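You operate a simulated robot arm through the tools that you are given. There is no shell and no other tool.

The job below is to be done with a simulated robot arm. You get a single attempt, and the scene is never put back.

TASK
Crank the rig, read the drift and track the loop true.
Fine: free the lock lever, turn the knob of the colour shown up by that many marks, lock again, then crank till the display says TRUE. Where these are worked on the way, their far stop is far enough and under half their travel is too little: lock lever.
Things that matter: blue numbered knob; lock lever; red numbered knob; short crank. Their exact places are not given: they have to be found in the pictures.

The check looks at the end state, three seconds after you hand in, the way a careful person would. Anything else that was tipped, shoved, dropped, spilled or broken makes it a failure.

THE ROBOT
A 6-joint arm with a two-finger gripper on a trunk, on a base that moves. Base frame: it is fixed to the floor where the robot stands at the start and does not move with it; the origin is under the middle of the robot, x ahead of it, y to its left, z up. Lengths are in m, angles in rad, forces in N, time in s.
It reaches about 1.298 m from its shoulder. Its first joint turns from -2.601 to 2.601 rad. Places, roughly: blue numbered knob [0.7, -0.4, 0.9]; lock lever [0.4, -0.3, 0.9]; red numbered knob [0.5, -0.4, 0.9]; short crank [0.5, -0.1, 1]. Payload 1.57 kg.
Tool frame: the origin (TCP) lies between the finger pads and is the grasp point; the fingertips stand 0.021 m ahead of it; z points along the fingers, y is the line along which they close. The gripper opens to 0.07 m; its body begins 0.05 m behind the TCP.
Orientation is that of the tool frame in the base frame, as a unit quaternion [x, y, z, w]. With the fingers straight down and closing along the base's y, the tool's x points along the base's -x, its y along +y and its z along -z.

THE INTERFACE
- The arm moves only by the tool apply_moves. Its argument "commands" is one flat list of numbers, 7 for each row, row after row: the closure, from 0 (fully open) to 1 (shut), then the shift along the base's x, y, z in m, then the turn, a rotation vector about the base's x, y, z in rad. In form: [grip, dx, dy, dz, rx, ry, rz, grip, dx, dy, dz, rx, ry, rz, ...]. A call has 1 to 20 rows; each row shifts and turns the commanded pose from where the row before left it. Rows are played at 5 a second. More than 0.05 m and 0.15 rad between two rows, or a gripper value outside its range, and nothing of the call is played. A pose out of reach is approached as far as the arm can. The call stops where the force on the tool passes 70 N (or 10 N more than at its start, if that is more) or the arm is blocked; 0.2 s more then pass. The fingers move at their own pace (about 0.0648 m/s each) and stop on an object; they squeeze with about 30 N. The grip force told is the motor's: it shows also when the fingers shut on nothing. Time passes only in rows, and 0.2 s behind the last, so rows that do not move let the fingers close. It gives the time, the measured TCP pose, the force on the tool (base axes), the opening and the grip force at its end, in the units of the frame above (readings bear some noise), with the torque about the TCP (base axes, N m) and any sound that the robot's microphone picked up, and new pictures: "pictures" is both (left out), scene, wrist or none.
- Cameras (640 x 400 px; columns grow to the right, rows downward): "scene" is now at [0.0171, 0.0985, 1.8828]; the picture's right is [-0.67, -0.74, 0.00], its down [-0.54, 0.49, -0.68] and it looks along [0.51, -0.46, -0.73] (base axes); focal length 248 px, centre (320, 200). "wrist" rides on the gripper at [0.079, 0.004, -0.081] in the tool frame; the picture's right is [-0.05, 1.00, 0.00], its down [-0.67, -0.04, -0.74] and it looks along [-0.74, -0.04, 0.67] (tool axes); focal length 256 px, centre (320, 200).
- move_column(by): slides the trunk up (or, below 0, down) by that many m; the arm and the scene camera ride with it, the base frame stays. It gives what a move gives, with no picture.
- drive_base(legs): drives the robot by 1 to 6 legs, each [ahead, turn to the left] in m and rad, along the robot's own axes; the way and the turn of a leg run together, so that a leg with both is an arc; at most 1.5 m and 3.142 rad a leg. The arm and the cameras ride along, it lands a little off, and it stops where it bumps. It gives what a move gives, and a new picture of the scene camera.
- pan_tilt(pan, tilt): turns the head with the scene camera to pan (to the left, within 2.705 rad either way) and tilt (down, from -0.506 to 1.204), counted from straight ahead of the robot. It gives what a move gives, and a new picture of the scene camera.
- probe_pixels(camera, pixels): for up to 12 pixels [column, row] of the newest picture of that camera ("zoom" is the newest enlarged one), the place [x, y, z] in the base frame of the surface seen there, good to about 0.003 m. The clock stands still meanwhile.
- zoom(camera, box): a new picture of the part [left, top, right, bottom] of that camera's present view, enlarged. The clock stands still meanwhile.
- job_done(): hands the job in; it is judged then, once.

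Open the gripper and draw the arm clear of the work before you hand the job in, unless the task says otherwise.

The tools are called after "Request:" by a JSON object that holds its "name" and its "arguments". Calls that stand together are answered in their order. apply_moves: Moves the arm, as the interface text tells. Its arguments: {"type":"object","properties":{"commands":{"type":"array","items":{"type":"number"}},"pictures":{"type":"string","enum":["both","scene","wrist","none"]}},"required":["commands"]} The other tools are called the same way: move_column (by) moves the trunk up or down; drive_base (legs) drives the base; pan_tilt (pan, tilt) turns the head that bears the scene camera; probe_pixels (camera, pixels) gives the place of the surface under pixels of a picture; zoom (camera, box) takes an enlarged picture of a part of a camera's view; job_done () hands the job in.

At the start:

```text
time_s: 0.0
tool_pos: [0.5036, -0.4657, 1.2178]
ee_rot: [-0.002, 1.0, 0.0, 0.001]
wrist_force: [0.4, 0.3, 0.1]
ft_torque: [0.03, -0.01, -0.01]
opening: 0.0699
finger_force: 0.0
trunk travel left (down, up): [-0.899, 0.071]
robot x, y, heading: [-0.0018, -0.0179, 0.002]
head pan, tilt (commanded): [-0.738, 0.817]
```

scene: 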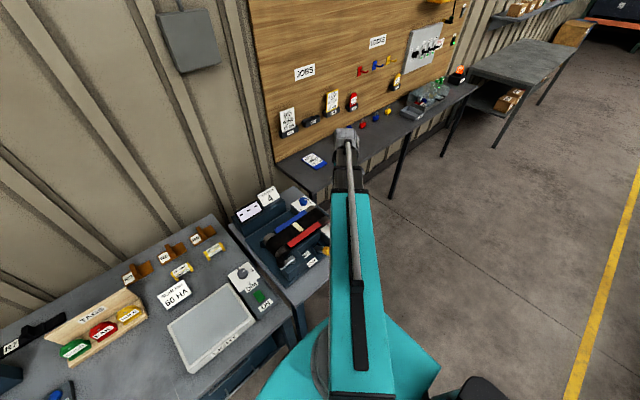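
wrist: 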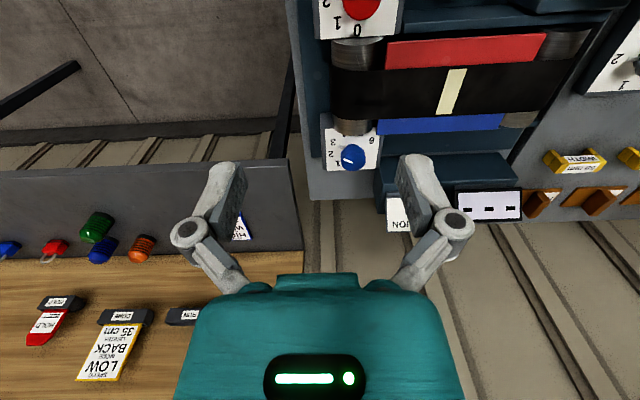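

The scene picture shows the rig (belt machine) around (290,235), partly hidden by the arm. I zoom in on it in both cameras.

Request:
{"name": "zoom", "arguments": {"camera": "scene", "box": [220, 170, 350, 310]}}

Request:
{"name": "zoom", "arguments": {"camera": "wrist", "box": [280, 0, 640, 225]}}

```text
2.86 times, centred on (285, 240) of scene
```

zoom: 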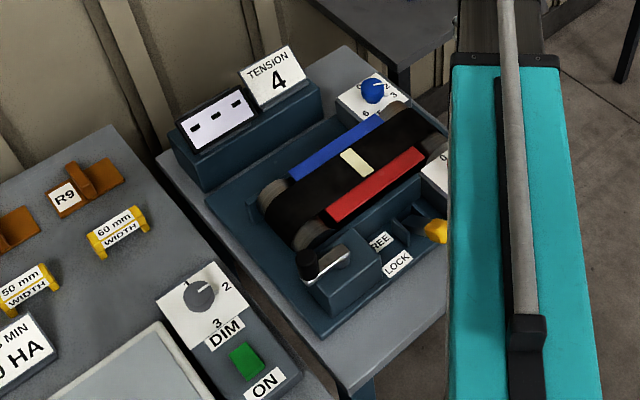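

```text
1.78 times, centred on (460, 112) of wrist
```

zoom: 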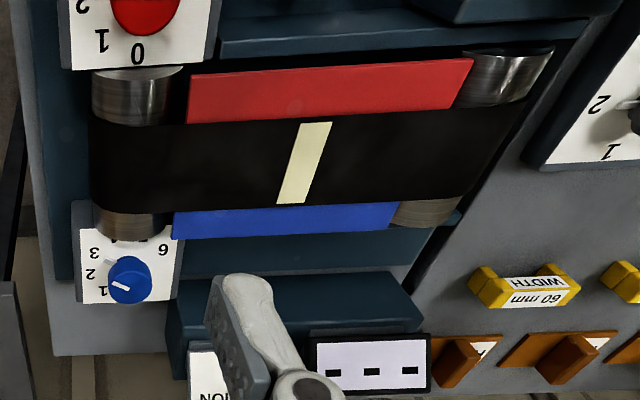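

The zoom shows the crank (handle at (308,262)), the yellow lever end at (435,230), the FREE/LOCK labels, the display and the blue knob (373,90). I probe these for their places.

Request:
{"name": "zoom", "arguments": {"camera": "scene", "box": [220, 170, 350, 310]}}

Request:
{"name": "probe_pixels", "arguments": {"camera": "zoom", "pixels": [[308, 255], [345, 252], [325, 270], [435, 230], [380, 240], [397, 262], [373, 90], [215, 120], [355, 162], [375, 185], [330, 150], [350, 290]]}}

```text
2.86 times, centred on (285, 240) of scene
```

zoom: 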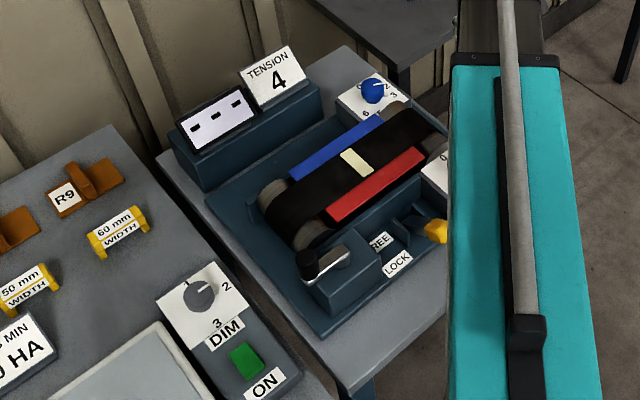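

```text
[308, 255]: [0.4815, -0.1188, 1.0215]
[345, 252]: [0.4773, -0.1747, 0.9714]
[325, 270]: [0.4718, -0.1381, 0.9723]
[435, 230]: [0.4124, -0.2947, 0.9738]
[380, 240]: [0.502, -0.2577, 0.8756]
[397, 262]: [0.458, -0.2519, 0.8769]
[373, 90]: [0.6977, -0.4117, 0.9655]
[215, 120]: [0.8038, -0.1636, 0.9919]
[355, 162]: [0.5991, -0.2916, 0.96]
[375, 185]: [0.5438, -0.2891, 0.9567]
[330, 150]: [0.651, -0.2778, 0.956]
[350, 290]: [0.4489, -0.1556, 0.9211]
```

The arm hides the lever and red knob. I swing the TCP to the left (+y) and a little up to clear the scene camera's view.

Request:
{"name": "apply_moves", "arguments": {"commands": [0, 0, 0.05, 0.01, 0, 0, 0, 0, 0, 0.05, 0.01, 0, 0, 0, 0, 0, 0.05, 0.01, 0, 0, 0, 0, 0, 0.05, 0.01, 0, 0, 0, 0, 0, 0.05, 0.01, 0, 0, 0, 0, 0, 0.05, 0.01, 0, 0, 0, 0, 0, 0.05, 0.01, 0, 0, 0, 0, 0, 0.05, 0.01, 0, 0, 0, 0, 0, 0.05, 0.0, 0, 0, 0, 0, 0, 0.05, 0, 0, 0, 0, 0, 0, 0.05, 0, 0, 0, 0, 0, 0, 0.05, 0, 0, 0, 0, 0, 0, 0.05, 0, 0, 0, 0], "pictures": "both"}}

```text
refused: row 1 steps farther than a row can; nothing moved
```

The step norm exceeded 0.05 m; I redo it with smaller steps (0.045 in y).

Request:
{"name": "apply_moves", "arguments": {"commands": [0, 0, 0.045, 0.01, 0, 0, 0, 0, 0, 0.045, 0.01, 0, 0, 0, 0, 0, 0.045, 0.01, 0, 0, 0, 0, 0, 0.045, 0.01, 0, 0, 0, 0, 0, 0.045, 0.01, 0, 0, 0, 0, 0, 0.045, 0.01, 0, 0, 0, 0, 0, 0.045, 0.01, 0, 0, 0, 0, 0, 0.045, 0.01, 0, 0, 0, 0, 0, 0.045, 0.0, 0, 0, 0, 0, 0, 0.045, 0, 0, 0, 0, 0, 0, 0.045, 0, 0, 0, 0, 0, 0, 0.045, 0, 0, 0, 0, 0, 0, 0.045, 0, 0, 0, 0, 0, 0, 0.045, 0, 0, 0, 0], "pictures": "both"}}

```text
time_s: 3.0
tool_pos: [0.535, 0.1594, 1.2165]
ee_rot: [-0.001, 1.0, 0.0, 0.0]
wrist_force: [-0.2, 0.1, -0.4]
ft_torque: [0.01, 0.04, -0.03]
opening: 0.0702
finger_force: 0.0
out of reach, approached as far as the arm can: row 1, 2, 3, 4, 5, 6, 7, 8, 9, 13
trunk travel left (down, up): [-0.899, 0.071]
robot x, y, heading: [-0.0003, -0.0147, 0.001]
head pan, tilt (commanded): [-0.738, 0.817]
```

scene: 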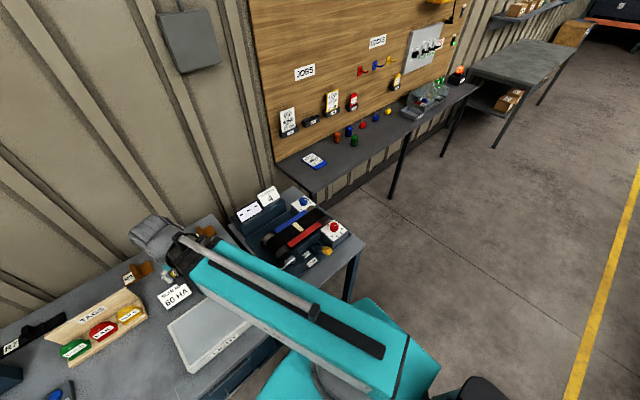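
wrist: 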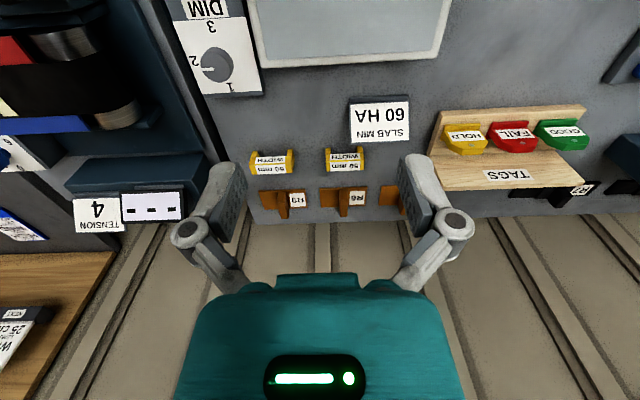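

Now the rig is in clear view around (290,235) in the scene. I zoom in on it.

Request:
{"name": "zoom", "arguments": {"camera": "scene", "box": [225, 180, 369, 270]}}

Request:
{"name": "zoom", "arguments": {"camera": "scene", "box": [280, 215, 360, 265]}}

```text
4.44 times, centred on (297, 225) of scene
```

zoom: 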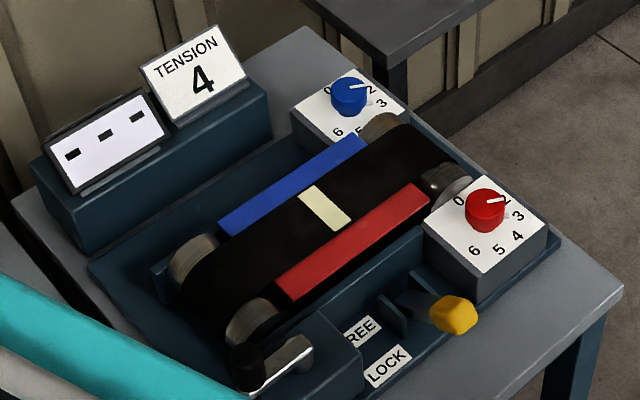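

```text
8.00 times, centred on (320, 240) of scene
```

zoom: 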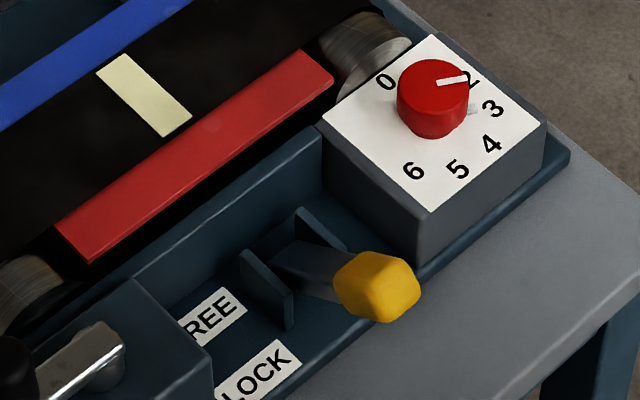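

I probe the lever, brackets, red knob and crank in the 8x zoom.

Request:
{"name": "probe_pixels", "arguments": {"camera": "zoom", "pixels": [[375, 285], [400, 275], [360, 305], [330, 270], [300, 265], [265, 285], [310, 225], [265, 270], [215, 315], [265, 370], [405, 230], [255, 245]]}}

Request:
{"name": "probe_pixels", "arguments": {"camera": "zoom", "pixels": [[430, 70], [455, 80], [430, 130], [370, 120], [520, 125], [430, 190], [15, 365], [100, 340], [70, 370], [170, 330], [120, 95], [440, 50]]}}

```text
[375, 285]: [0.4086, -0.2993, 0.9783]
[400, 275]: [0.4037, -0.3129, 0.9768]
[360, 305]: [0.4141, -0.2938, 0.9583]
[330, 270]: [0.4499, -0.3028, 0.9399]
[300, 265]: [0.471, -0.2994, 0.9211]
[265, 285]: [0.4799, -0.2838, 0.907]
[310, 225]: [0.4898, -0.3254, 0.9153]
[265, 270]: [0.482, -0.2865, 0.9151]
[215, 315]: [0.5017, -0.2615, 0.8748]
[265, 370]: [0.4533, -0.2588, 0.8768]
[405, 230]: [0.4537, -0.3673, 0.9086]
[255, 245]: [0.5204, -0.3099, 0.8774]
```

```text
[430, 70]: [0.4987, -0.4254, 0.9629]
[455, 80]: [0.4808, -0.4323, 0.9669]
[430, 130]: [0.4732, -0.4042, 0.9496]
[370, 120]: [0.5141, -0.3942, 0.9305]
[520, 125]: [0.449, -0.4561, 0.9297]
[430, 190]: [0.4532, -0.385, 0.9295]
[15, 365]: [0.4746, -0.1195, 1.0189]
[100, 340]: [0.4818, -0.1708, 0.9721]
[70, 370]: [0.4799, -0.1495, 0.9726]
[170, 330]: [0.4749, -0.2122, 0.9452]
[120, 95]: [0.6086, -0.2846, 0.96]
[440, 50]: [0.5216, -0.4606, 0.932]
```

I probe the digits around the red knob to get the dial geometry (0,2,3,4,5,6 visible at (385,82),(470,80),(493,107),(491,145),(458,168),(412,170)).

Request:
{"name": "probe_pixels", "arguments": {"camera": "zoom", "pixels": [[385, 82], [470, 76], [493, 107], [491, 145], [458, 168], [412, 170], [435, 82], [466, 79], [432, 62], [465, 75], [400, 75], [433, 85]]}}

Request:
{"name": "zoom", "arguments": {"camera": "scene", "box": [280, 190, 344, 230]}}

```text
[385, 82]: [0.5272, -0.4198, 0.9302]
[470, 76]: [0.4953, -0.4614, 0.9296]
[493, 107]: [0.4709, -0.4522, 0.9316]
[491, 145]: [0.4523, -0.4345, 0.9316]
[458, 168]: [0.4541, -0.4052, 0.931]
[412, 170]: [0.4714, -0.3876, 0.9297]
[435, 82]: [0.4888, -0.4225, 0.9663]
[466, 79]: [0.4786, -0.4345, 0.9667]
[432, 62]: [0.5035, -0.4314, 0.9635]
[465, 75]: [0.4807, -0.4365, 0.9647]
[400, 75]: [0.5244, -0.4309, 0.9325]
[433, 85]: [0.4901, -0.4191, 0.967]
```

```text
10.00 times, centred on (312, 210) of scene
```

zoom: 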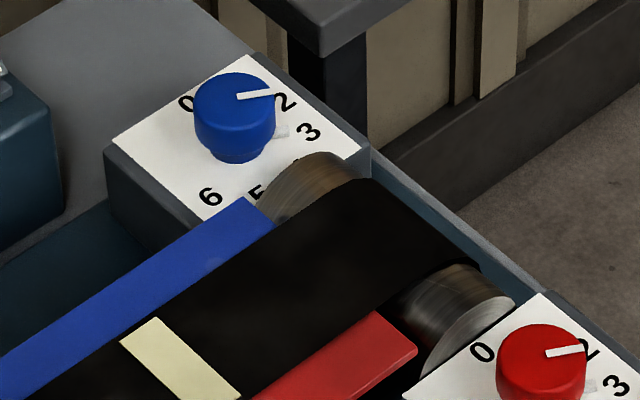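

Both knobs seem to point at 3 (dial: 0 toward +x, 40° per mark, rising clockwise seen from above). I now move the gripper above the crank handle near (0.477,-0.12) and look with the wrist camera.

Request:
{"name": "apply_moves", "arguments": {"commands": [0, -0.008, -0.04, -0.008, 0, 0, 0, 0, -0.008, -0.04, -0.008, 0, 0, 0, 0, -0.008, -0.04, -0.008, 0, 0, 0, 0, -0.008, -0.04, -0.008, 0, 0, 0, 0, -0.008, -0.04, -0.008, 0, 0, 0, 0, -0.008, -0.04, -0.008, 0, 0, 0, 0, -0.008, -0.04, -0.008, 0, 0, 0], "pictures": "both"}}

```text
time_s: 4.6
tool_pos: [0.5256, -0.1208, 1.2183]
ee_rot: [-0.001, 1.0, -0.001, -0.001]
wrist_force: [-0.5, -0.7, 0.5]
ft_torque: [-0.01, 0.01, -0.02]
opening: 0.0702
finger_force: 0.1
out of reach, approached as far as the arm can: row 1, 2, 3, 4, 5, 6, 7
trunk travel left (down, up): [-0.899, 0.071]
robot x, y, heading: [-0.0021, -0.0178, -0.004]
head pan, tilt (commanded): [-0.738, 0.817]
```

scene: 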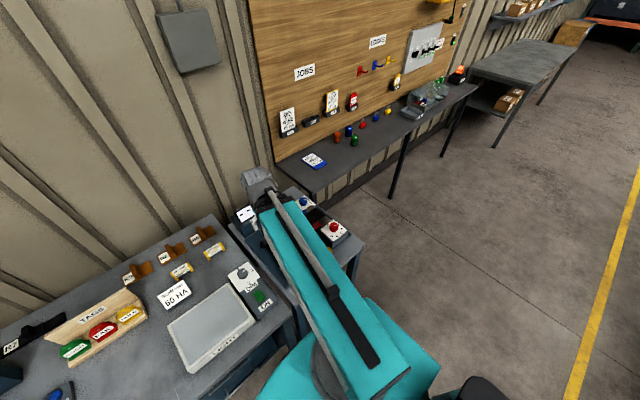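
wrist: 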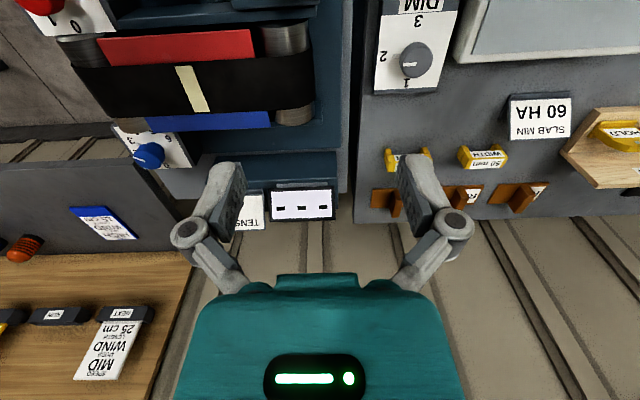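

The arm was near its upper reach limit (z stuck at ~1.218). I descend a few cm to learn how the commanded pose carries over.

Request:
{"name": "apply_moves", "arguments": {"commands": [0, 0, 0, -0.03, 0, 0, 0, 0, 0, 0, -0.03, 0, 0, 0, 0, 0, 0, -0.02, 0, 0, 0], "pictures": "both"}}

```text
time_s: 5.4
tool_pos: [0.5283, -0.1193, 1.2176]
ee_rot: [-0.002, 1.0, 0.0, 0.001]
wrist_force: [0.3, 0.5, -0.7]
ft_torque: [0.0, -0.01, 0.03]
opening: 0.0699
finger_force: 0.0
out of reach, approached as far as the arm can: row 1, 2, 3
trunk travel left (down, up): [-0.899, 0.071]
robot x, y, heading: [0.0023, -0.0175, 0.003]
head pan, tilt (commanded): [-0.738, 0.817]
```

scene: 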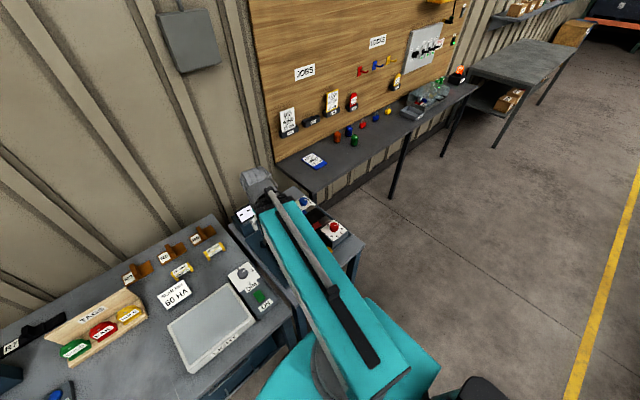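
wrist: 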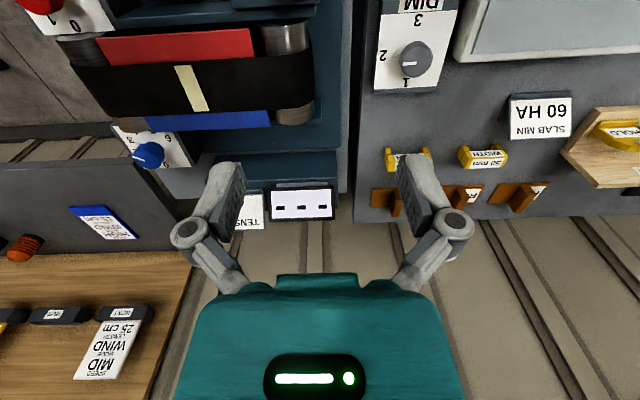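

z didn't change going down: at this radius the arm seems folded to its inner limit. I want to back the base off in -x, so first look behind the robot for free floor.

Request:
{"name": "pan_tilt", "arguments": {"pan": 2.6, "tilt": 0.7}}

Request:
{"name": "pan_tilt", "arguments": {"pan": -2.6, "tilt": 0.7}}

Request:
{"name": "pan_tilt", "arguments": {"pan": -0.4, "tilt": 0.9}}

```text
time_s: 8.2
tool_pos: [0.5272, -0.1198, 1.2181]
ee_rot: [-0.002, 1.0, 0.0, 0.0]
wrist_force: [-0.2, 0.3, 0.8]
ft_torque: [0.0, -0.02, 0.02]
opening: 0.0702
finger_force: 0.0
trunk travel left (down, up): [-0.899, 0.071]
robot x, y, heading: [-0.0041, -0.021, -0.001]
head pan, tilt (commanded): [2.601, 0.7]
```

scene: 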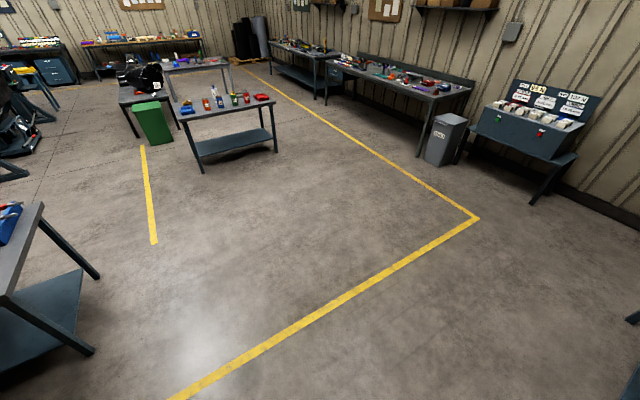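

```text
time_s: 12.3
tool_pos: [0.5273, -0.1209, 1.2177]
ee_rot: [-0.001, 1.0, 0.0, 0.0]
wrist_force: [0.0, -0.3, -0.4]
ft_torque: [-0.01, 0.01, 0.02]
opening: 0.0702
finger_force: 0.0
trunk travel left (down, up): [-0.899, 0.071]
robot x, y, heading: [-0.003, -0.0195, 0.004]
head pan, tilt (commanded): [-2.601, 0.7]
```

scene: 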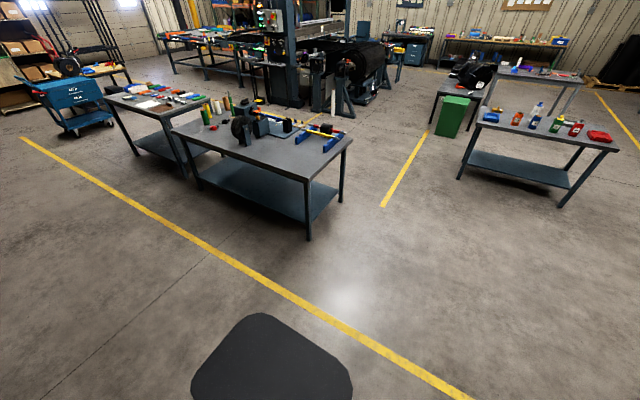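

```text
time_s: 14.4
tool_pos: [0.5271, -0.1204, 1.2184]
ee_rot: [-0.001, 1.0, 0.0, 0.0]
wrist_force: [0.2, 0.5, 0.2]
ft_torque: [-0.01, -0.02, -0.01]
opening: 0.0698
finger_force: 0.1
trunk travel left (down, up): [-0.899, 0.071]
robot x, y, heading: [0.0041, -0.0196, -0.001]
head pan, tilt (commanded): [-0.4, 0.901]
```

scene: 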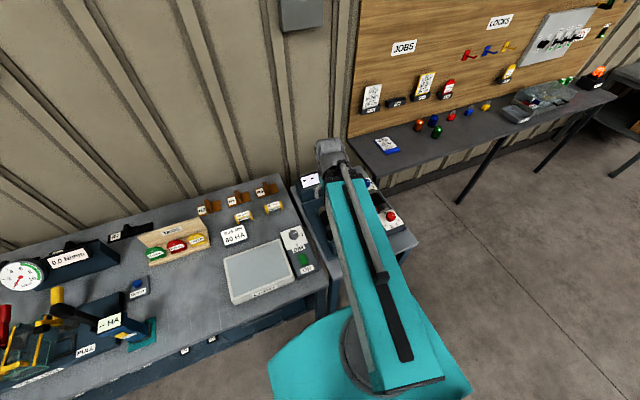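

The floor behind is free for over a metre. I drive straight back 0.25 m so the rig sits at a comfortable arm radius.

Request:
{"name": "drive_base", "arguments": {"legs": [[-0.25, 0]]}}

```text
time_s: 16.5
tool_pos: [0.2779, -0.1226, 1.2187]
ee_rot: [0.003, 1.0, 0.001, 0.0]
wrist_force: [0.1, -0.1, 0.4]
ft_torque: [0.04, 0.02, -0.01]
opening: 0.0699
finger_force: 0.0
trunk travel left (down, up): [-0.899, 0.071]
robot x, y, heading: [-0.2479, -0.0175, -0.016]
head pan, tilt (commanded): [-0.4, 0.901]
```

scene: 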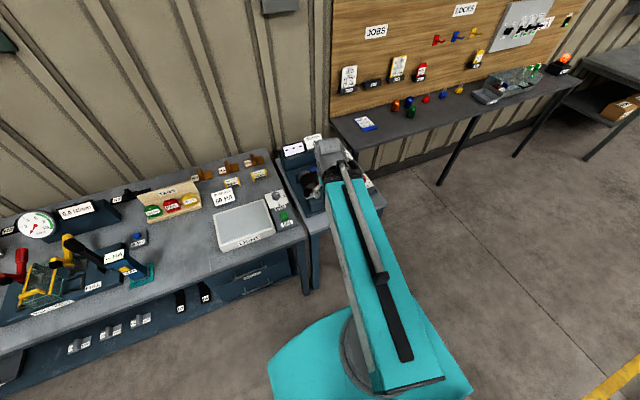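

The base moved back 0.247 m. I now move the TCP toward above the crank handle (0.478,-0.12) and descend to about z 1.13.

Request:
{"name": "apply_moves", "arguments": {"commands": [0, 0.04, 0, -0.015, 0, 0, 0, 0, 0.04, 0, -0.015, 0, 0, 0, 0, 0.04, 0, -0.015, 0, 0, 0, 0, 0.04, 0, -0.015, 0, 0, 0, 0, 0.04, 0, -0.015, 0, 0, 0], "pictures": "both"}}

```text
time_s: 17.7
tool_pos: [0.481, -0.1228, 1.2171]
ee_rot: [0.002, 1.0, 0.0, -0.001]
wrist_force: [0.4, 0.0, -0.2]
ft_torque: [0.03, 0.03, 0.02]
opening: 0.0701
finger_force: 0.0
out of reach, approached as far as the arm can: row 1, 2, 3, 4, 5
trunk travel left (down, up): [-0.899, 0.071]
robot x, y, heading: [-0.2473, -0.0175, -0.011]
head pan, tilt (commanded): [-0.4, 0.901]
```

scene: 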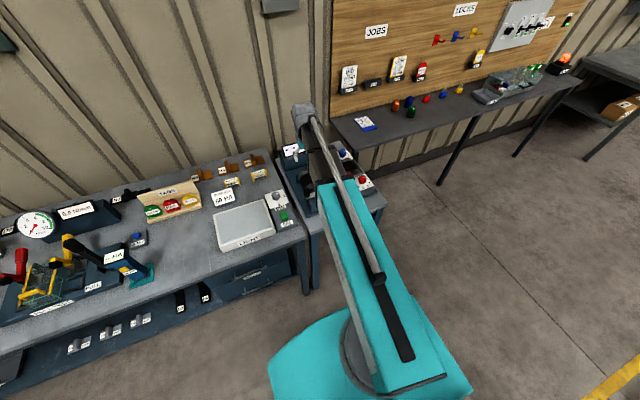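
wrist: 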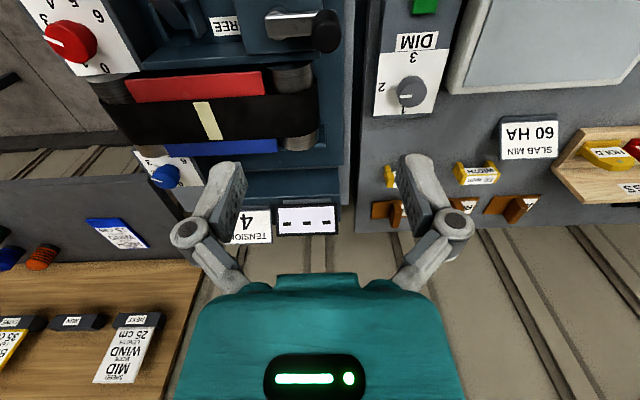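

z never changes with arm rows, so the arm evidently works in a plane and height comes only from the trunk. I zoom the wrist view at the crank handle (325,35) and probe it before lowering the trunk.

Request:
{"name": "zoom", "arguments": {"camera": "wrist", "box": [180, 0, 372, 120]}}

Request:
{"name": "probe_pixels", "arguments": {"camera": "wrist", "pixels": [[325, 30], [325, 45], [312, 33], [338, 33], [325, 15], [300, 25], [280, 25], [268, 27], [308, 207], [70, 40], [165, 175], [225, 25]]}}

```text
3.33 times, centred on (276, 60) of wrist
```

zoom: 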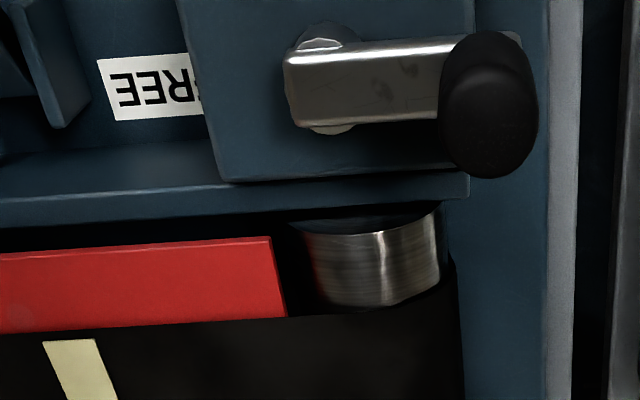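

```text
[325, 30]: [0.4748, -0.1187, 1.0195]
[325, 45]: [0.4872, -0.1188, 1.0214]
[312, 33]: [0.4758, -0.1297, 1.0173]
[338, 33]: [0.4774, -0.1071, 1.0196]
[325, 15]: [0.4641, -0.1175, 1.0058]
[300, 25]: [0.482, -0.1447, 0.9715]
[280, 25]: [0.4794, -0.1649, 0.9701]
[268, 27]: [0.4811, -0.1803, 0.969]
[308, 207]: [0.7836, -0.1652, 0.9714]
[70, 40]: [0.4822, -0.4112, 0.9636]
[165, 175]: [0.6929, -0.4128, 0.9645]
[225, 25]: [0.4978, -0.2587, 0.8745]
```

Handle centre is about (0.478,-0.1185), top z 1.02, radius ~0.013; pivot about (0.481,-0.172). I nudge xy by (-0.003,+0.004) and lower the trunk by 0.12 first.

Request:
{"name": "apply_moves", "arguments": {"commands": [0, -0.003, 0.004, 0, 0, 0, 0], "pictures": "none"}}

Request:
{"name": "move_column", "arguments": {"by": -0.12}}

Request:
{"name": "apply_moves", "arguments": {"commands": [0, 0, 0, 0, 0, 0, 0], "pictures": "both"}}

```text
time_s: 18.1
tool_pos: [0.4771, -0.1189, 1.2182]
ee_rot: [0.003, 1.0, 0.0, -0.001]
wrist_force: [0.1, -0.1, -0.3]
ft_torque: [-0.02, 0.01, -0.04]
opening: 0.07
finger_force: 0.0
trunk travel left (down, up): [-0.899, 0.071]
robot x, y, heading: [-0.248, -0.021, -0.011]
head pan, tilt (commanded): [-0.4, 0.901]
```

```text
time_s: 19.6
tool_pos: [0.4767, -0.1194, 1.0976]
ee_rot: [0.003, 1.0, 0.0, 0.0]
wrist_force: [-0.2, -1.1, 0.4]
ft_torque: [0.02, 0.0, 0.0]
opening: 0.0699
finger_force: 0.0
trunk travel left (down, up): [-0.779, 0.191]
robot x, y, heading: [-0.2472, -0.0181, -0.012]
head pan, tilt (commanded): [-0.4, 0.901]
```

```text
time_s: 20.0
tool_pos: [0.4765, -0.1181, 1.0978]
ee_rot: [0.002, 1.0, 0.0, 0.0]
wrist_force: [0.5, -0.7, 0.1]
ft_torque: [0.0, 0.04, 0.04]
opening: 0.0702
finger_force: 0.1
trunk travel left (down, up): [-0.779, 0.191]
robot x, y, heading: [-0.2503, -0.0184, -0.013]
head pan, tilt (commanded): [-0.4, 0.901]
```

scene: 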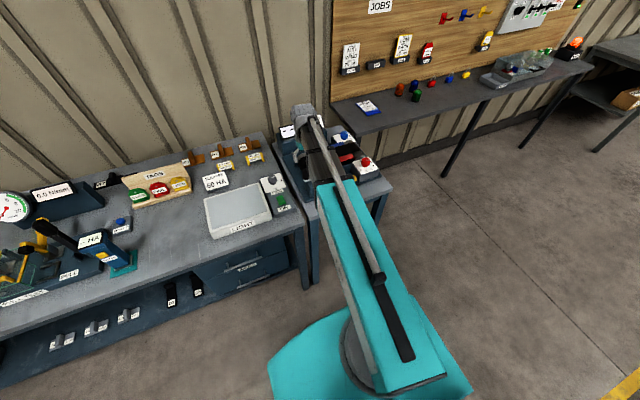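
wrist: 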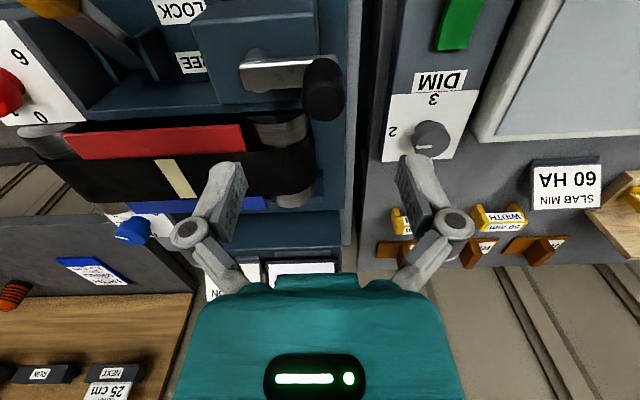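

Now z=1.098 and rows are in reach. I zoom on the handle at (322,88) to check alignment before lowering further.

Request:
{"name": "zoom", "arguments": {"camera": "wrist", "box": [224, 40, 416, 160]}}

Request:
{"name": "probe_pixels", "arguments": {"camera": "wrist", "pixels": [[322, 100], [322, 85], [308, 95], [337, 95], [322, 110], [322, 70], [322, 60], [292, 74], [265, 72], [248, 74], [255, 52], [244, 70]]}}

```text
3.33 times, centred on (320, 100) of wrist
```

zoom: 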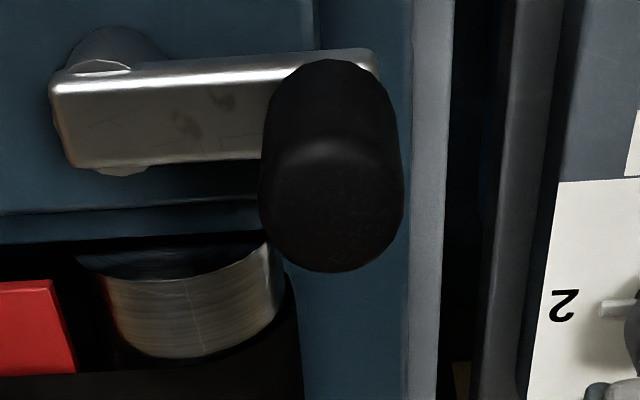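

```text
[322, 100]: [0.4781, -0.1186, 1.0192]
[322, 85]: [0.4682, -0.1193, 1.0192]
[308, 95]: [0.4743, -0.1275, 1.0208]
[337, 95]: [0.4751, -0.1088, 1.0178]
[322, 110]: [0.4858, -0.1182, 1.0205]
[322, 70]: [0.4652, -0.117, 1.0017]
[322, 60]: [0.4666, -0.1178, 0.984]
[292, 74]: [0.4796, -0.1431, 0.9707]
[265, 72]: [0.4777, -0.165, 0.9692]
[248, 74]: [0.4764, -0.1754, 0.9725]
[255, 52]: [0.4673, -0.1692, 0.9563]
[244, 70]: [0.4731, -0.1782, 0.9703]
```

Alignment is good (handle centre (0.4775,-0.1185)). I lower the trunk by 0.094 so the TCP is at about z 1.004, then close on the handle.

Request:
{"name": "move_column", "arguments": {"by": -0.094}}

Request:
{"name": "apply_moves", "arguments": {"commands": [0.3, 0, 0, 0, 0, 0, 0, 0.6, 0, 0, 0, 0, 0, 0, 1, 0, 0, 0, 0, 0, 0, 1, 0, 0, 0, 0, 0, 0], "pictures": "both"}}

```text
time_s: 21.2
tool_pos: [0.4769, -0.1197, 1.0039]
ee_rot: [0.003, 1.0, 0.0, -0.001]
wrist_force: [0.7, -1.2, -0.3]
ft_torque: [-0.01, -0.02, 0.0]
opening: 0.0701
finger_force: 0.0
trunk travel left (down, up): [-0.685, 0.285]
robot x, y, heading: [-0.2494, -0.0214, -0.014]
head pan, tilt (commanded): [-0.4, 0.901]
```

```text
time_s: 22.2
tool_pos: [0.4764, -0.1169, 1.0032]
ee_rot: [0.001, 1.0, 0.002, 0.0]
wrist_force: [1.9, 13.3, 4.7]
ft_torque: [0.54, -0.05, 0.14]
opening: 0.0297
finger_force: 31.9
trunk travel left (down, up): [-0.685, 0.285]
robot x, y, heading: [-0.245, -0.0186, -0.009]
head pan, tilt (commanded): [-0.4, 0.901]
```

scene: 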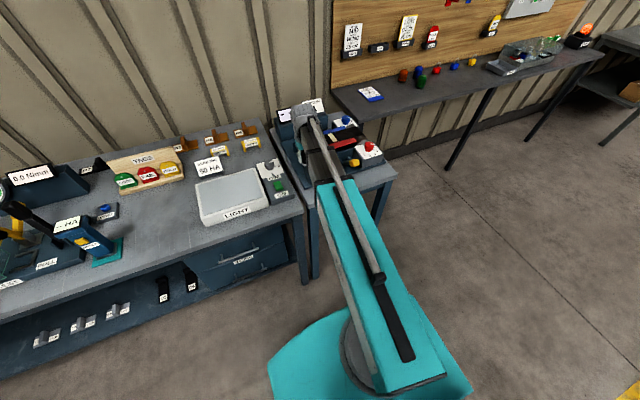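
wrist: 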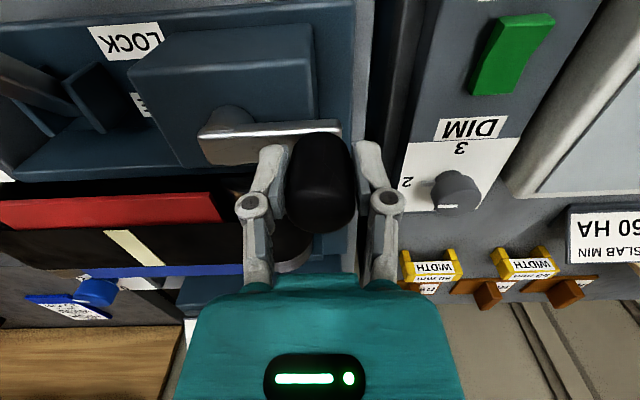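

The handle is gripped (opening 0.0297). I try a small clockwise turn (about 30°, toward +x) around the pivot (0.478,-0.168), watching forces and sound.

Request:
{"name": "apply_moves", "arguments": {"commands": [1, 0.0087, -0.0008, 0, 0, 0, 0, 1, 0.0084, -0.0023, 0, 0, 0, 0, 1, 0.0079, -0.0037, 0, 0, 0, 0], "pictures": "both"}}

```text
time_s: 23.0
tool_pos: [0.5028, -0.1212, 1.0036]
ee_rot: [0.002, 1.0, 0.001, 0.0]
wrist_force: [3.1, 26.0, 3.6]
ft_torque: [0.53, 0.62, -0.41]
opening: 0.0294
finger_force: 31.7
trunk travel left (down, up): [-0.685, 0.285]
robot x, y, heading: [-0.2479, -0.0183, -0.006]
head pan, tilt (commanded): [-0.4, 0.901]
```

scene: 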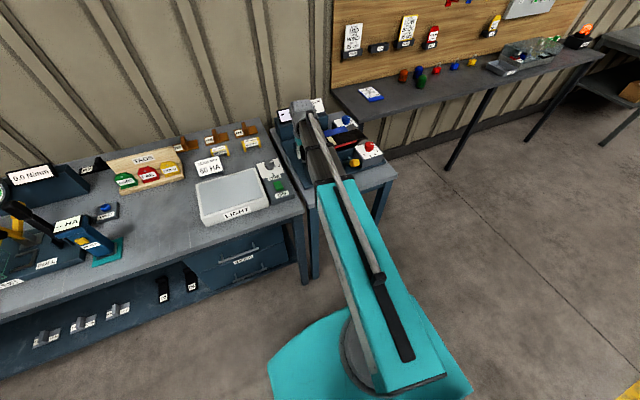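
wrist: 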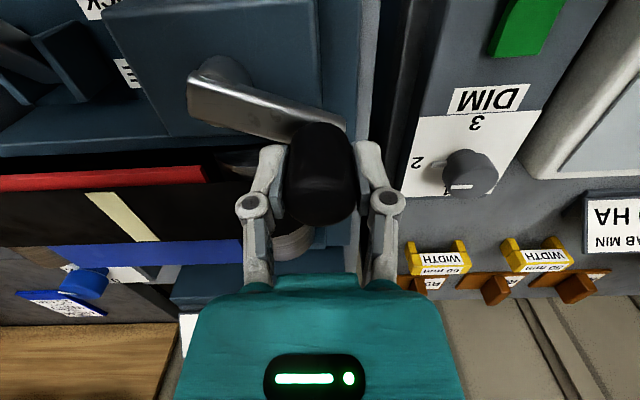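

The crank turned ~27° with 26 N outward (+y) pull, so my assumed radius is off. I zoom on the crank to locate the pivot better.

Request:
{"name": "zoom", "arguments": {"camera": "wrist", "box": [160, 30, 352, 150]}}

Request:
{"name": "probe_pixels", "arguments": {"camera": "wrist", "pixels": [[190, 85], [190, 100], [215, 85], [225, 95], [225, 62], [240, 75], [205, 65], [260, 115], [280, 110], [300, 145], [107, 2], [150, 120]]}}

```text
3.33 times, centred on (256, 90) of wrist
```

zoom: 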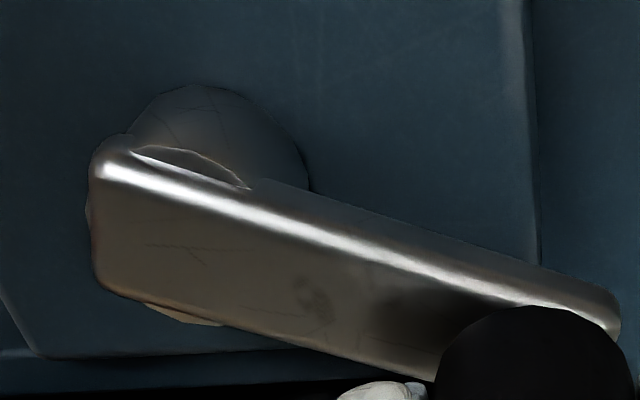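

```text
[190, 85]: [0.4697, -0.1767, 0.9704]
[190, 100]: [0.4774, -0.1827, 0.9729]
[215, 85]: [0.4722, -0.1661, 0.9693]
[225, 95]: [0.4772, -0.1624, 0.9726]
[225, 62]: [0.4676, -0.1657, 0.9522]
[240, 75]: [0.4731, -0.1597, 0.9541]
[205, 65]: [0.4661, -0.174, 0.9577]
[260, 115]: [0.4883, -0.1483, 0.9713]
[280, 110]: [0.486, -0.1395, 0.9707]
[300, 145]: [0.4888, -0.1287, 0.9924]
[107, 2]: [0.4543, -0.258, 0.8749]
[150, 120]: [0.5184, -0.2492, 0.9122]
```

The pivot is about (0.480,-0.170) with r≈0.054; the commanded pose lags 5 mm in y, so I correct that and continue clockwise to about -25°.

Request:
{"name": "apply_moves", "arguments": {"commands": [1, 0.013, -0.0023, 0, 0, 0, 0, 1, 0.0095, -0.0104, 0, 0, 0, 0, 1, 0.0065, -0.0125, 0, 0, 0, 0, 1, 0.0031, -0.0138, 0, 0, 0, 0, 1, -0.0006, -0.0141, 0, 0, 0, 0, 1, -0.0043, -0.0134, 0, 0, 0, 0], "pictures": "both"}}

```text
time_s: 24.4
tool_pos: [0.5293, -0.1923, 1.0036]
ee_rot: [0.002, 1.0, 0.0, 0.0]
wrist_force: [4.9, 7.7, -3.1]
ft_torque: [0.3, -0.18, -0.45]
opening: 0.0293
finger_force: 31.6
trunk travel left (down, up): [-0.685, 0.285]
robot x, y, heading: [-0.2511, -0.0183, -0.015]
head pan, tilt (commanded): [-0.4, 0.901]
```

scene: 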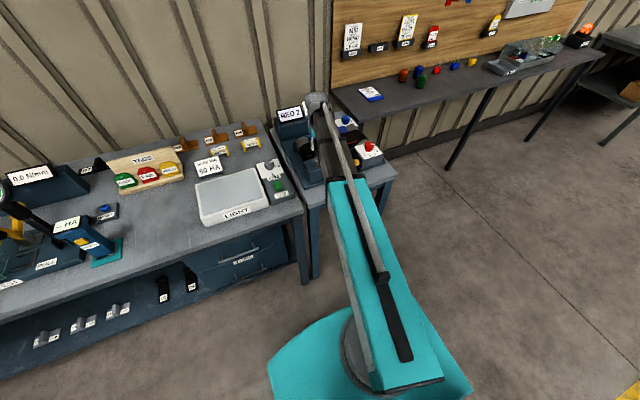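
wrist: 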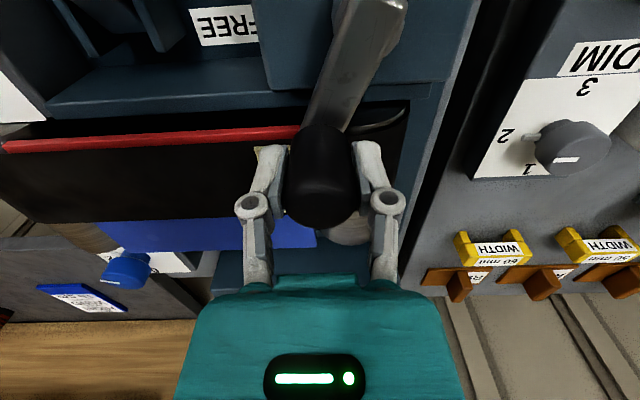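

The display now shows text at about (290,114) in the scene. I zoom on it.

Request:
{"name": "zoom", "arguments": {"camera": "scene", "box": [266, 90, 346, 140]}}

```text
8.00 times, centred on (306, 115) of scene
```

zoom: 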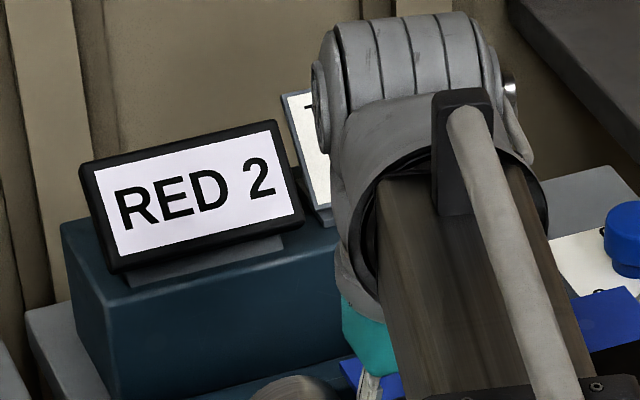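

The display clearly reads "RED 2". I open the gripper to release the crank, then raise the trunk to clear.

Request:
{"name": "apply_moves", "arguments": {"commands": [0.5, 0, 0, 0, 0, 0, 0, 0, 0, 0, 0, 0, 0, 0, 0, 0, 0, 0, 0, 0, 0, 0, 0, 0, 0, 0, 0, 0], "pictures": "none"}}

Request:
{"name": "move_column", "arguments": {"by": 0.15}}

Request:
{"name": "apply_moves", "arguments": {"commands": [0, -0.03, -0.03, 0, 0, 0, 0, 0, -0.03, -0.03, 0, 0, 0, 0, 0, -0.03, -0.03, 0, 0, 0, 0, 0, -0.03, -0.02, 0, 0, 0, 0, 0, -0.02, 0, 0, 0, 0, 0], "pictures": "both"}}

```text
time_s: 25.4
tool_pos: [0.5291, -0.1916, 1.0026]
ee_rot: [0.003, 1.0, 0.0, 0.0]
wrist_force: [-0.3, -0.1, 0.2]
ft_torque: [-0.02, -0.04, -0.01]
opening: 0.07
finger_force: 0.0
trunk travel left (down, up): [-0.685, 0.285]
robot x, y, heading: [-0.2477, -0.0172, -0.011]
head pan, tilt (commanded): [-0.4, 0.901]
```

```text
time_s: 27.2
tool_pos: [0.5301, -0.1923, 1.1547]
ee_rot: [0.003, 1.0, 0.0, 0.001]
wrist_force: [0.0, -0.4, 0.2]
ft_torque: [-0.01, 0.0, 0.02]
opening: 0.0701
finger_force: 0.0
trunk travel left (down, up): [-0.835, 0.135]
robot x, y, heading: [-0.249, -0.0191, -0.012]
head pan, tilt (commanded): [-0.4, 0.901]
```

```text
time_s: 28.4
tool_pos: [0.3896, -0.3023, 1.1541]
ee_rot: [0.002, 1.0, 0.0, 0.0]
wrist_force: [-0.2, 0.2, 0.7]
ft_torque: [0.01, 0.01, 0.02]
opening: 0.07
finger_force: 0.1
trunk travel left (down, up): [-0.835, 0.135]
robot x, y, heading: [-0.248, -0.0197, -0.007]
head pan, tilt (commanded): [-0.4, 0.901]
```

scene: 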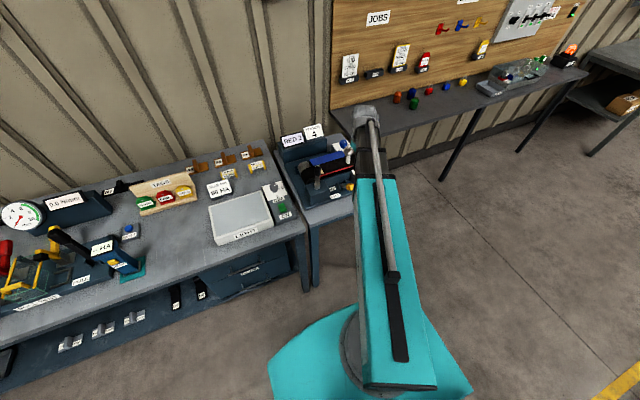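
wrist: 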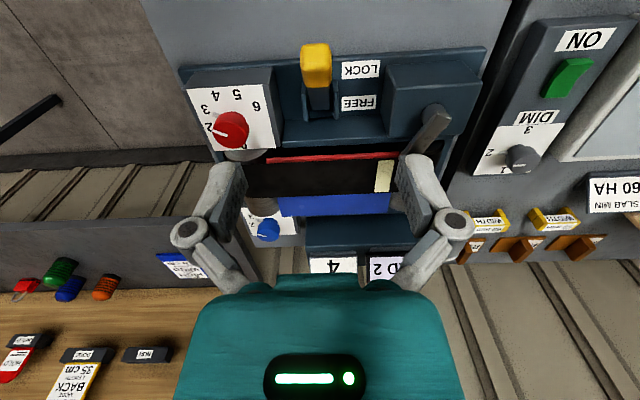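

The wrist now shows the lever knob at (316,65), red knob (230,128) and the display "...D 2". I zoom for the lever and the red dial.

Request:
{"name": "zoom", "arguments": {"camera": "wrist", "box": [180, 40, 372, 160]}}

Request:
{"name": "probe_pixels", "arguments": {"camera": "wrist", "pixels": [[316, 70], [316, 55], [304, 65], [329, 65], [316, 83], [318, 95], [318, 105], [308, 100], [330, 100], [317, 48], [318, 125], [230, 128]]}}

```text
3.33 times, centred on (276, 100) of wrist
```

zoom: 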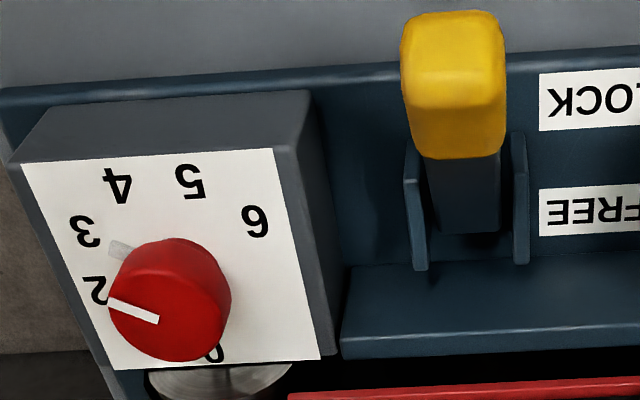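

```text
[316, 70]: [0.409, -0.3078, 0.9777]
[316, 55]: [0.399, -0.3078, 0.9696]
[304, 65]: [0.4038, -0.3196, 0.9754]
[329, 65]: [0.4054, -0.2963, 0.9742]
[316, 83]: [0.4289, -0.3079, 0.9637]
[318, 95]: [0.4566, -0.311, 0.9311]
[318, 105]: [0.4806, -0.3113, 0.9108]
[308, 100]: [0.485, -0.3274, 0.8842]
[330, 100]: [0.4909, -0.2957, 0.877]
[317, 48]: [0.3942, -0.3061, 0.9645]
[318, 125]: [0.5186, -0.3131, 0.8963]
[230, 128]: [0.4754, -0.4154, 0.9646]
```

The lever knob is centred at about (0.41,-0.308,0.967), leaning toward LOCK (-x). I close the fingers, place them behind it at x≈0.355, y≈-0.308, and lower to TCP z≈0.972.

Request:
{"name": "apply_moves", "arguments": {"commands": [1, -0.018, -0.003, 0, 0, 0, 0, 1, -0.018, -0.003, 0, 0, 0, 0, 1, 0, 0, 0, 0, 0, 0, 1, 0, 0, 0, 0, 0, 0], "pictures": "none"}}

Request:
{"name": "move_column", "arguments": {"by": -0.182}}

Request:
{"name": "apply_moves", "arguments": {"commands": [1, 0.005, 0, 0, 0, 0, 0], "pictures": "both"}}

```text
time_s: 29.4
tool_pos: [0.3514, -0.3068, 1.1535]
ee_rot: [0.002, 1.0, 0.0, 0.001]
wrist_force: [-0.2, 1.1, 1.2]
ft_torque: [-0.01, 0.0, -0.03]
opening: 0.0001
finger_force: 28.2
trunk travel left (down, up): [-0.835, 0.135]
robot x, y, heading: [-0.251, -0.016, -0.007]
head pan, tilt (commanded): [-0.4, 0.901]
```

```text
time_s: 31.4
tool_pos: [0.3514, -0.3081, 0.9721]
ee_rot: [0.002, 1.0, 0.001, -0.001]
wrist_force: [0.0, 0.2, -0.5]
ft_torque: [-0.01, 0.02, -0.04]
opening: 0.0
finger_force: 28.6
trunk travel left (down, up): [-0.653, 0.317]
robot x, y, heading: [-0.2433, -0.0186, -0.007]
head pan, tilt (commanded): [-0.4, 0.901]
```

```text
time_s: 31.8
tool_pos: [0.3569, -0.3083, 0.9718]
ee_rot: [0.003, 1.0, 0.001, 0.0]
wrist_force: [-0.1, -0.3, 0.1]
ft_torque: [0.0, 0.02, 0.02]
opening: 0.0
finger_force: 28.6
trunk travel left (down, up): [-0.653, 0.317]
robot x, y, heading: [-0.2462, -0.0152, -0.01]
head pan, tilt (commanded): [-0.4, 0.901]
```

scene: 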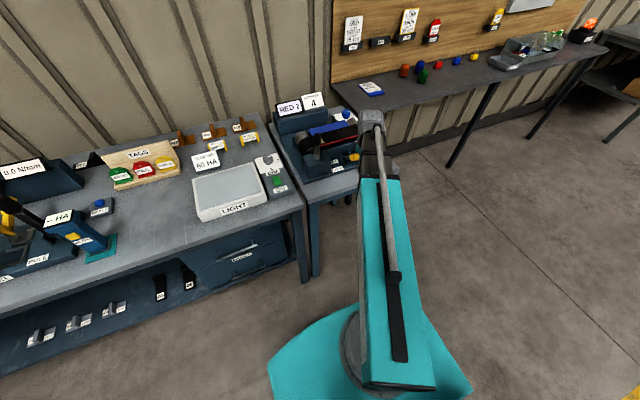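
wrist: 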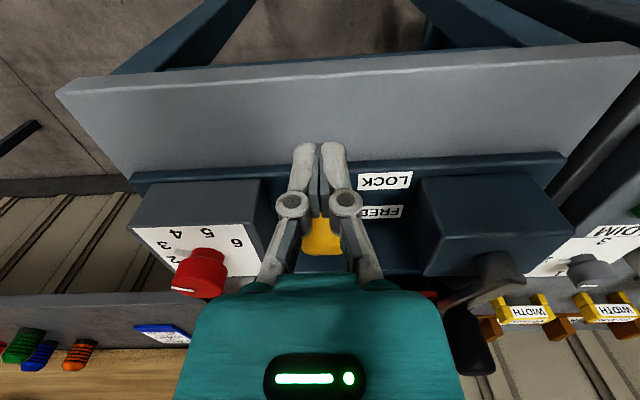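

The closed fingers are right behind the yellow knob (seen at (322,238)). I push +x in 0.02 m steps.

Request:
{"name": "apply_moves", "arguments": {"commands": [1, 0.02, 0, 0, 0, 0, 0, 1, 0.02, 0, 0, 0, 0, 0, 1, 0.02, 0, 0, 0, 0, 0, 1, 0.02, 0, 0, 0, 0, 0], "pictures": "both"}}

```text
time_s: 32.8
tool_pos: [0.4307, -0.3087, 0.976]
ee_rot: [0.003, 1.0, -0.001, 0.001]
wrist_force: [-20.3, -8.0, 46.8]
ft_torque: [0.3, -0.85, 0.1]
opening: 0.0058
finger_force: 28.4
trunk travel left (down, up): [-0.653, 0.317]
robot x, y, heading: [-0.2502, -0.0189, -0.011]
head pan, tilt (commanded): [-0.4, 0.901]
```

scene: 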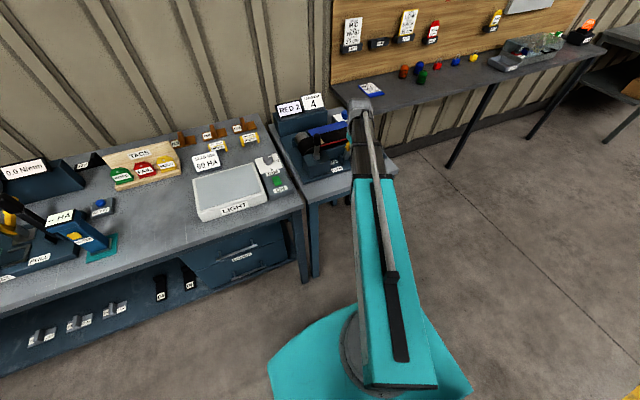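
wrist: 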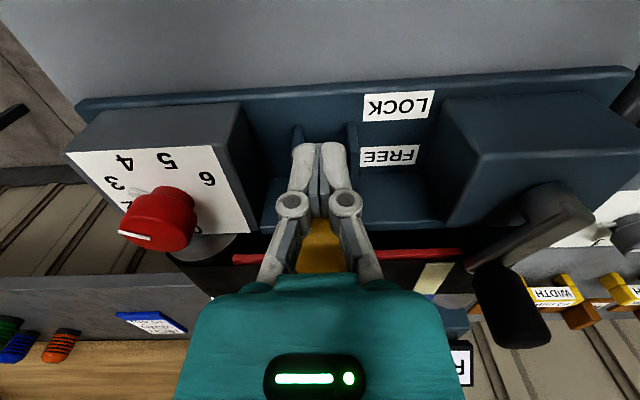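

The force (+47 N up) suggests the knob wedged against the gripper's linkage/palm. I back off in -x and look at the lever's state.

Request:
{"name": "apply_moves", "arguments": {"commands": [1, -0.01, 0, 0, 0, 0, 0, 1, -0.02, 0, 0, 0, 0, 0, 1, -0.03, 0, 0, 0, 0, 0, 1, -0.02, 0, 0, 0, 0, 0], "pictures": "wrist"}}

Request:
{"name": "move_column", "arguments": {"by": 0.15}}

Request:
{"name": "apply_moves", "arguments": {"commands": [0, 0.03, 0, 0, 0, 0, 0], "pictures": "both"}}

```text
time_s: 33.8
tool_pos: [0.3566, -0.3103, 0.9719]
ee_rot: [0.002, 1.0, -0.001, -0.001]
wrist_force: [-0.2, -0.3, 0.1]
ft_torque: [0.0, -0.02, 0.02]
opening: 0.0
finger_force: 28.8
trunk travel left (down, up): [-0.653, 0.317]
robot x, y, heading: [-0.246, -0.0141, -0.013]
head pan, tilt (commanded): [-0.4, 0.901]
```

wrist: 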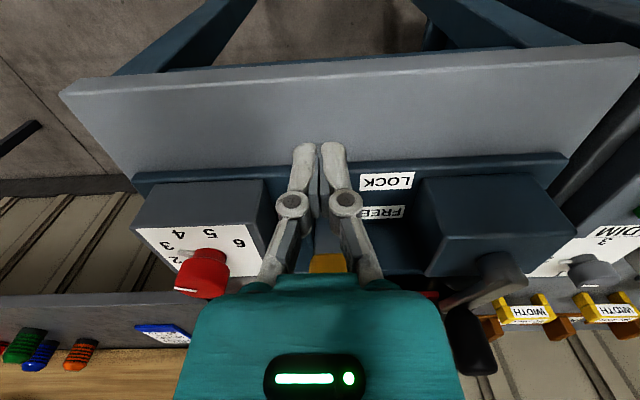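

```text
time_s: 35.6
tool_pos: [0.3563, -0.3096, 1.1212]
ee_rot: [0.003, 1.0, 0.0, 0.0]
wrist_force: [0.0, 0.0, 0.7]
ft_torque: [0.0, 0.03, -0.01]
opening: 0.0001
finger_force: 28.9
trunk travel left (down, up): [-0.803, 0.167]
robot x, y, heading: [-0.2494, -0.021, -0.007]
head pan, tilt (commanded): [-0.4, 0.901]
```

```text
time_s: 36.0
tool_pos: [0.3871, -0.3084, 1.1224]
ee_rot: [0.002, 1.0, 0.0, 0.0]
wrist_force: [-0.1, 0.4, -0.1]
ft_torque: [0.0, -0.02, 0.0]
opening: 0.0417
finger_force: 0.1
trunk travel left (down, up): [-0.803, 0.167]
robot x, y, heading: [-0.247, -0.0224, -0.005]
head pan, tilt (commanded): [-0.4, 0.901]
```

scene: 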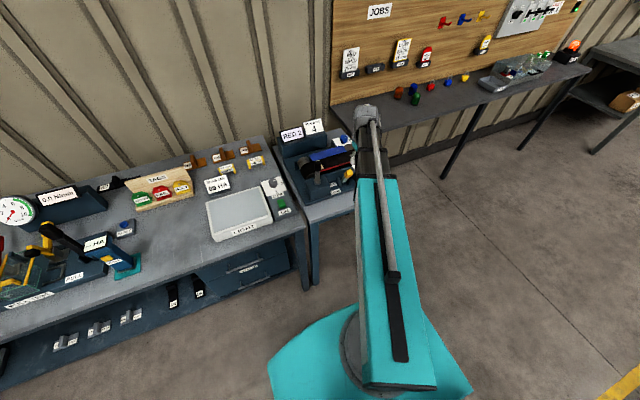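
wrist: 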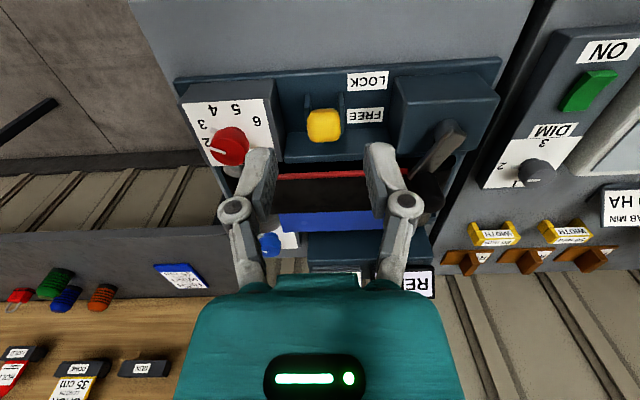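

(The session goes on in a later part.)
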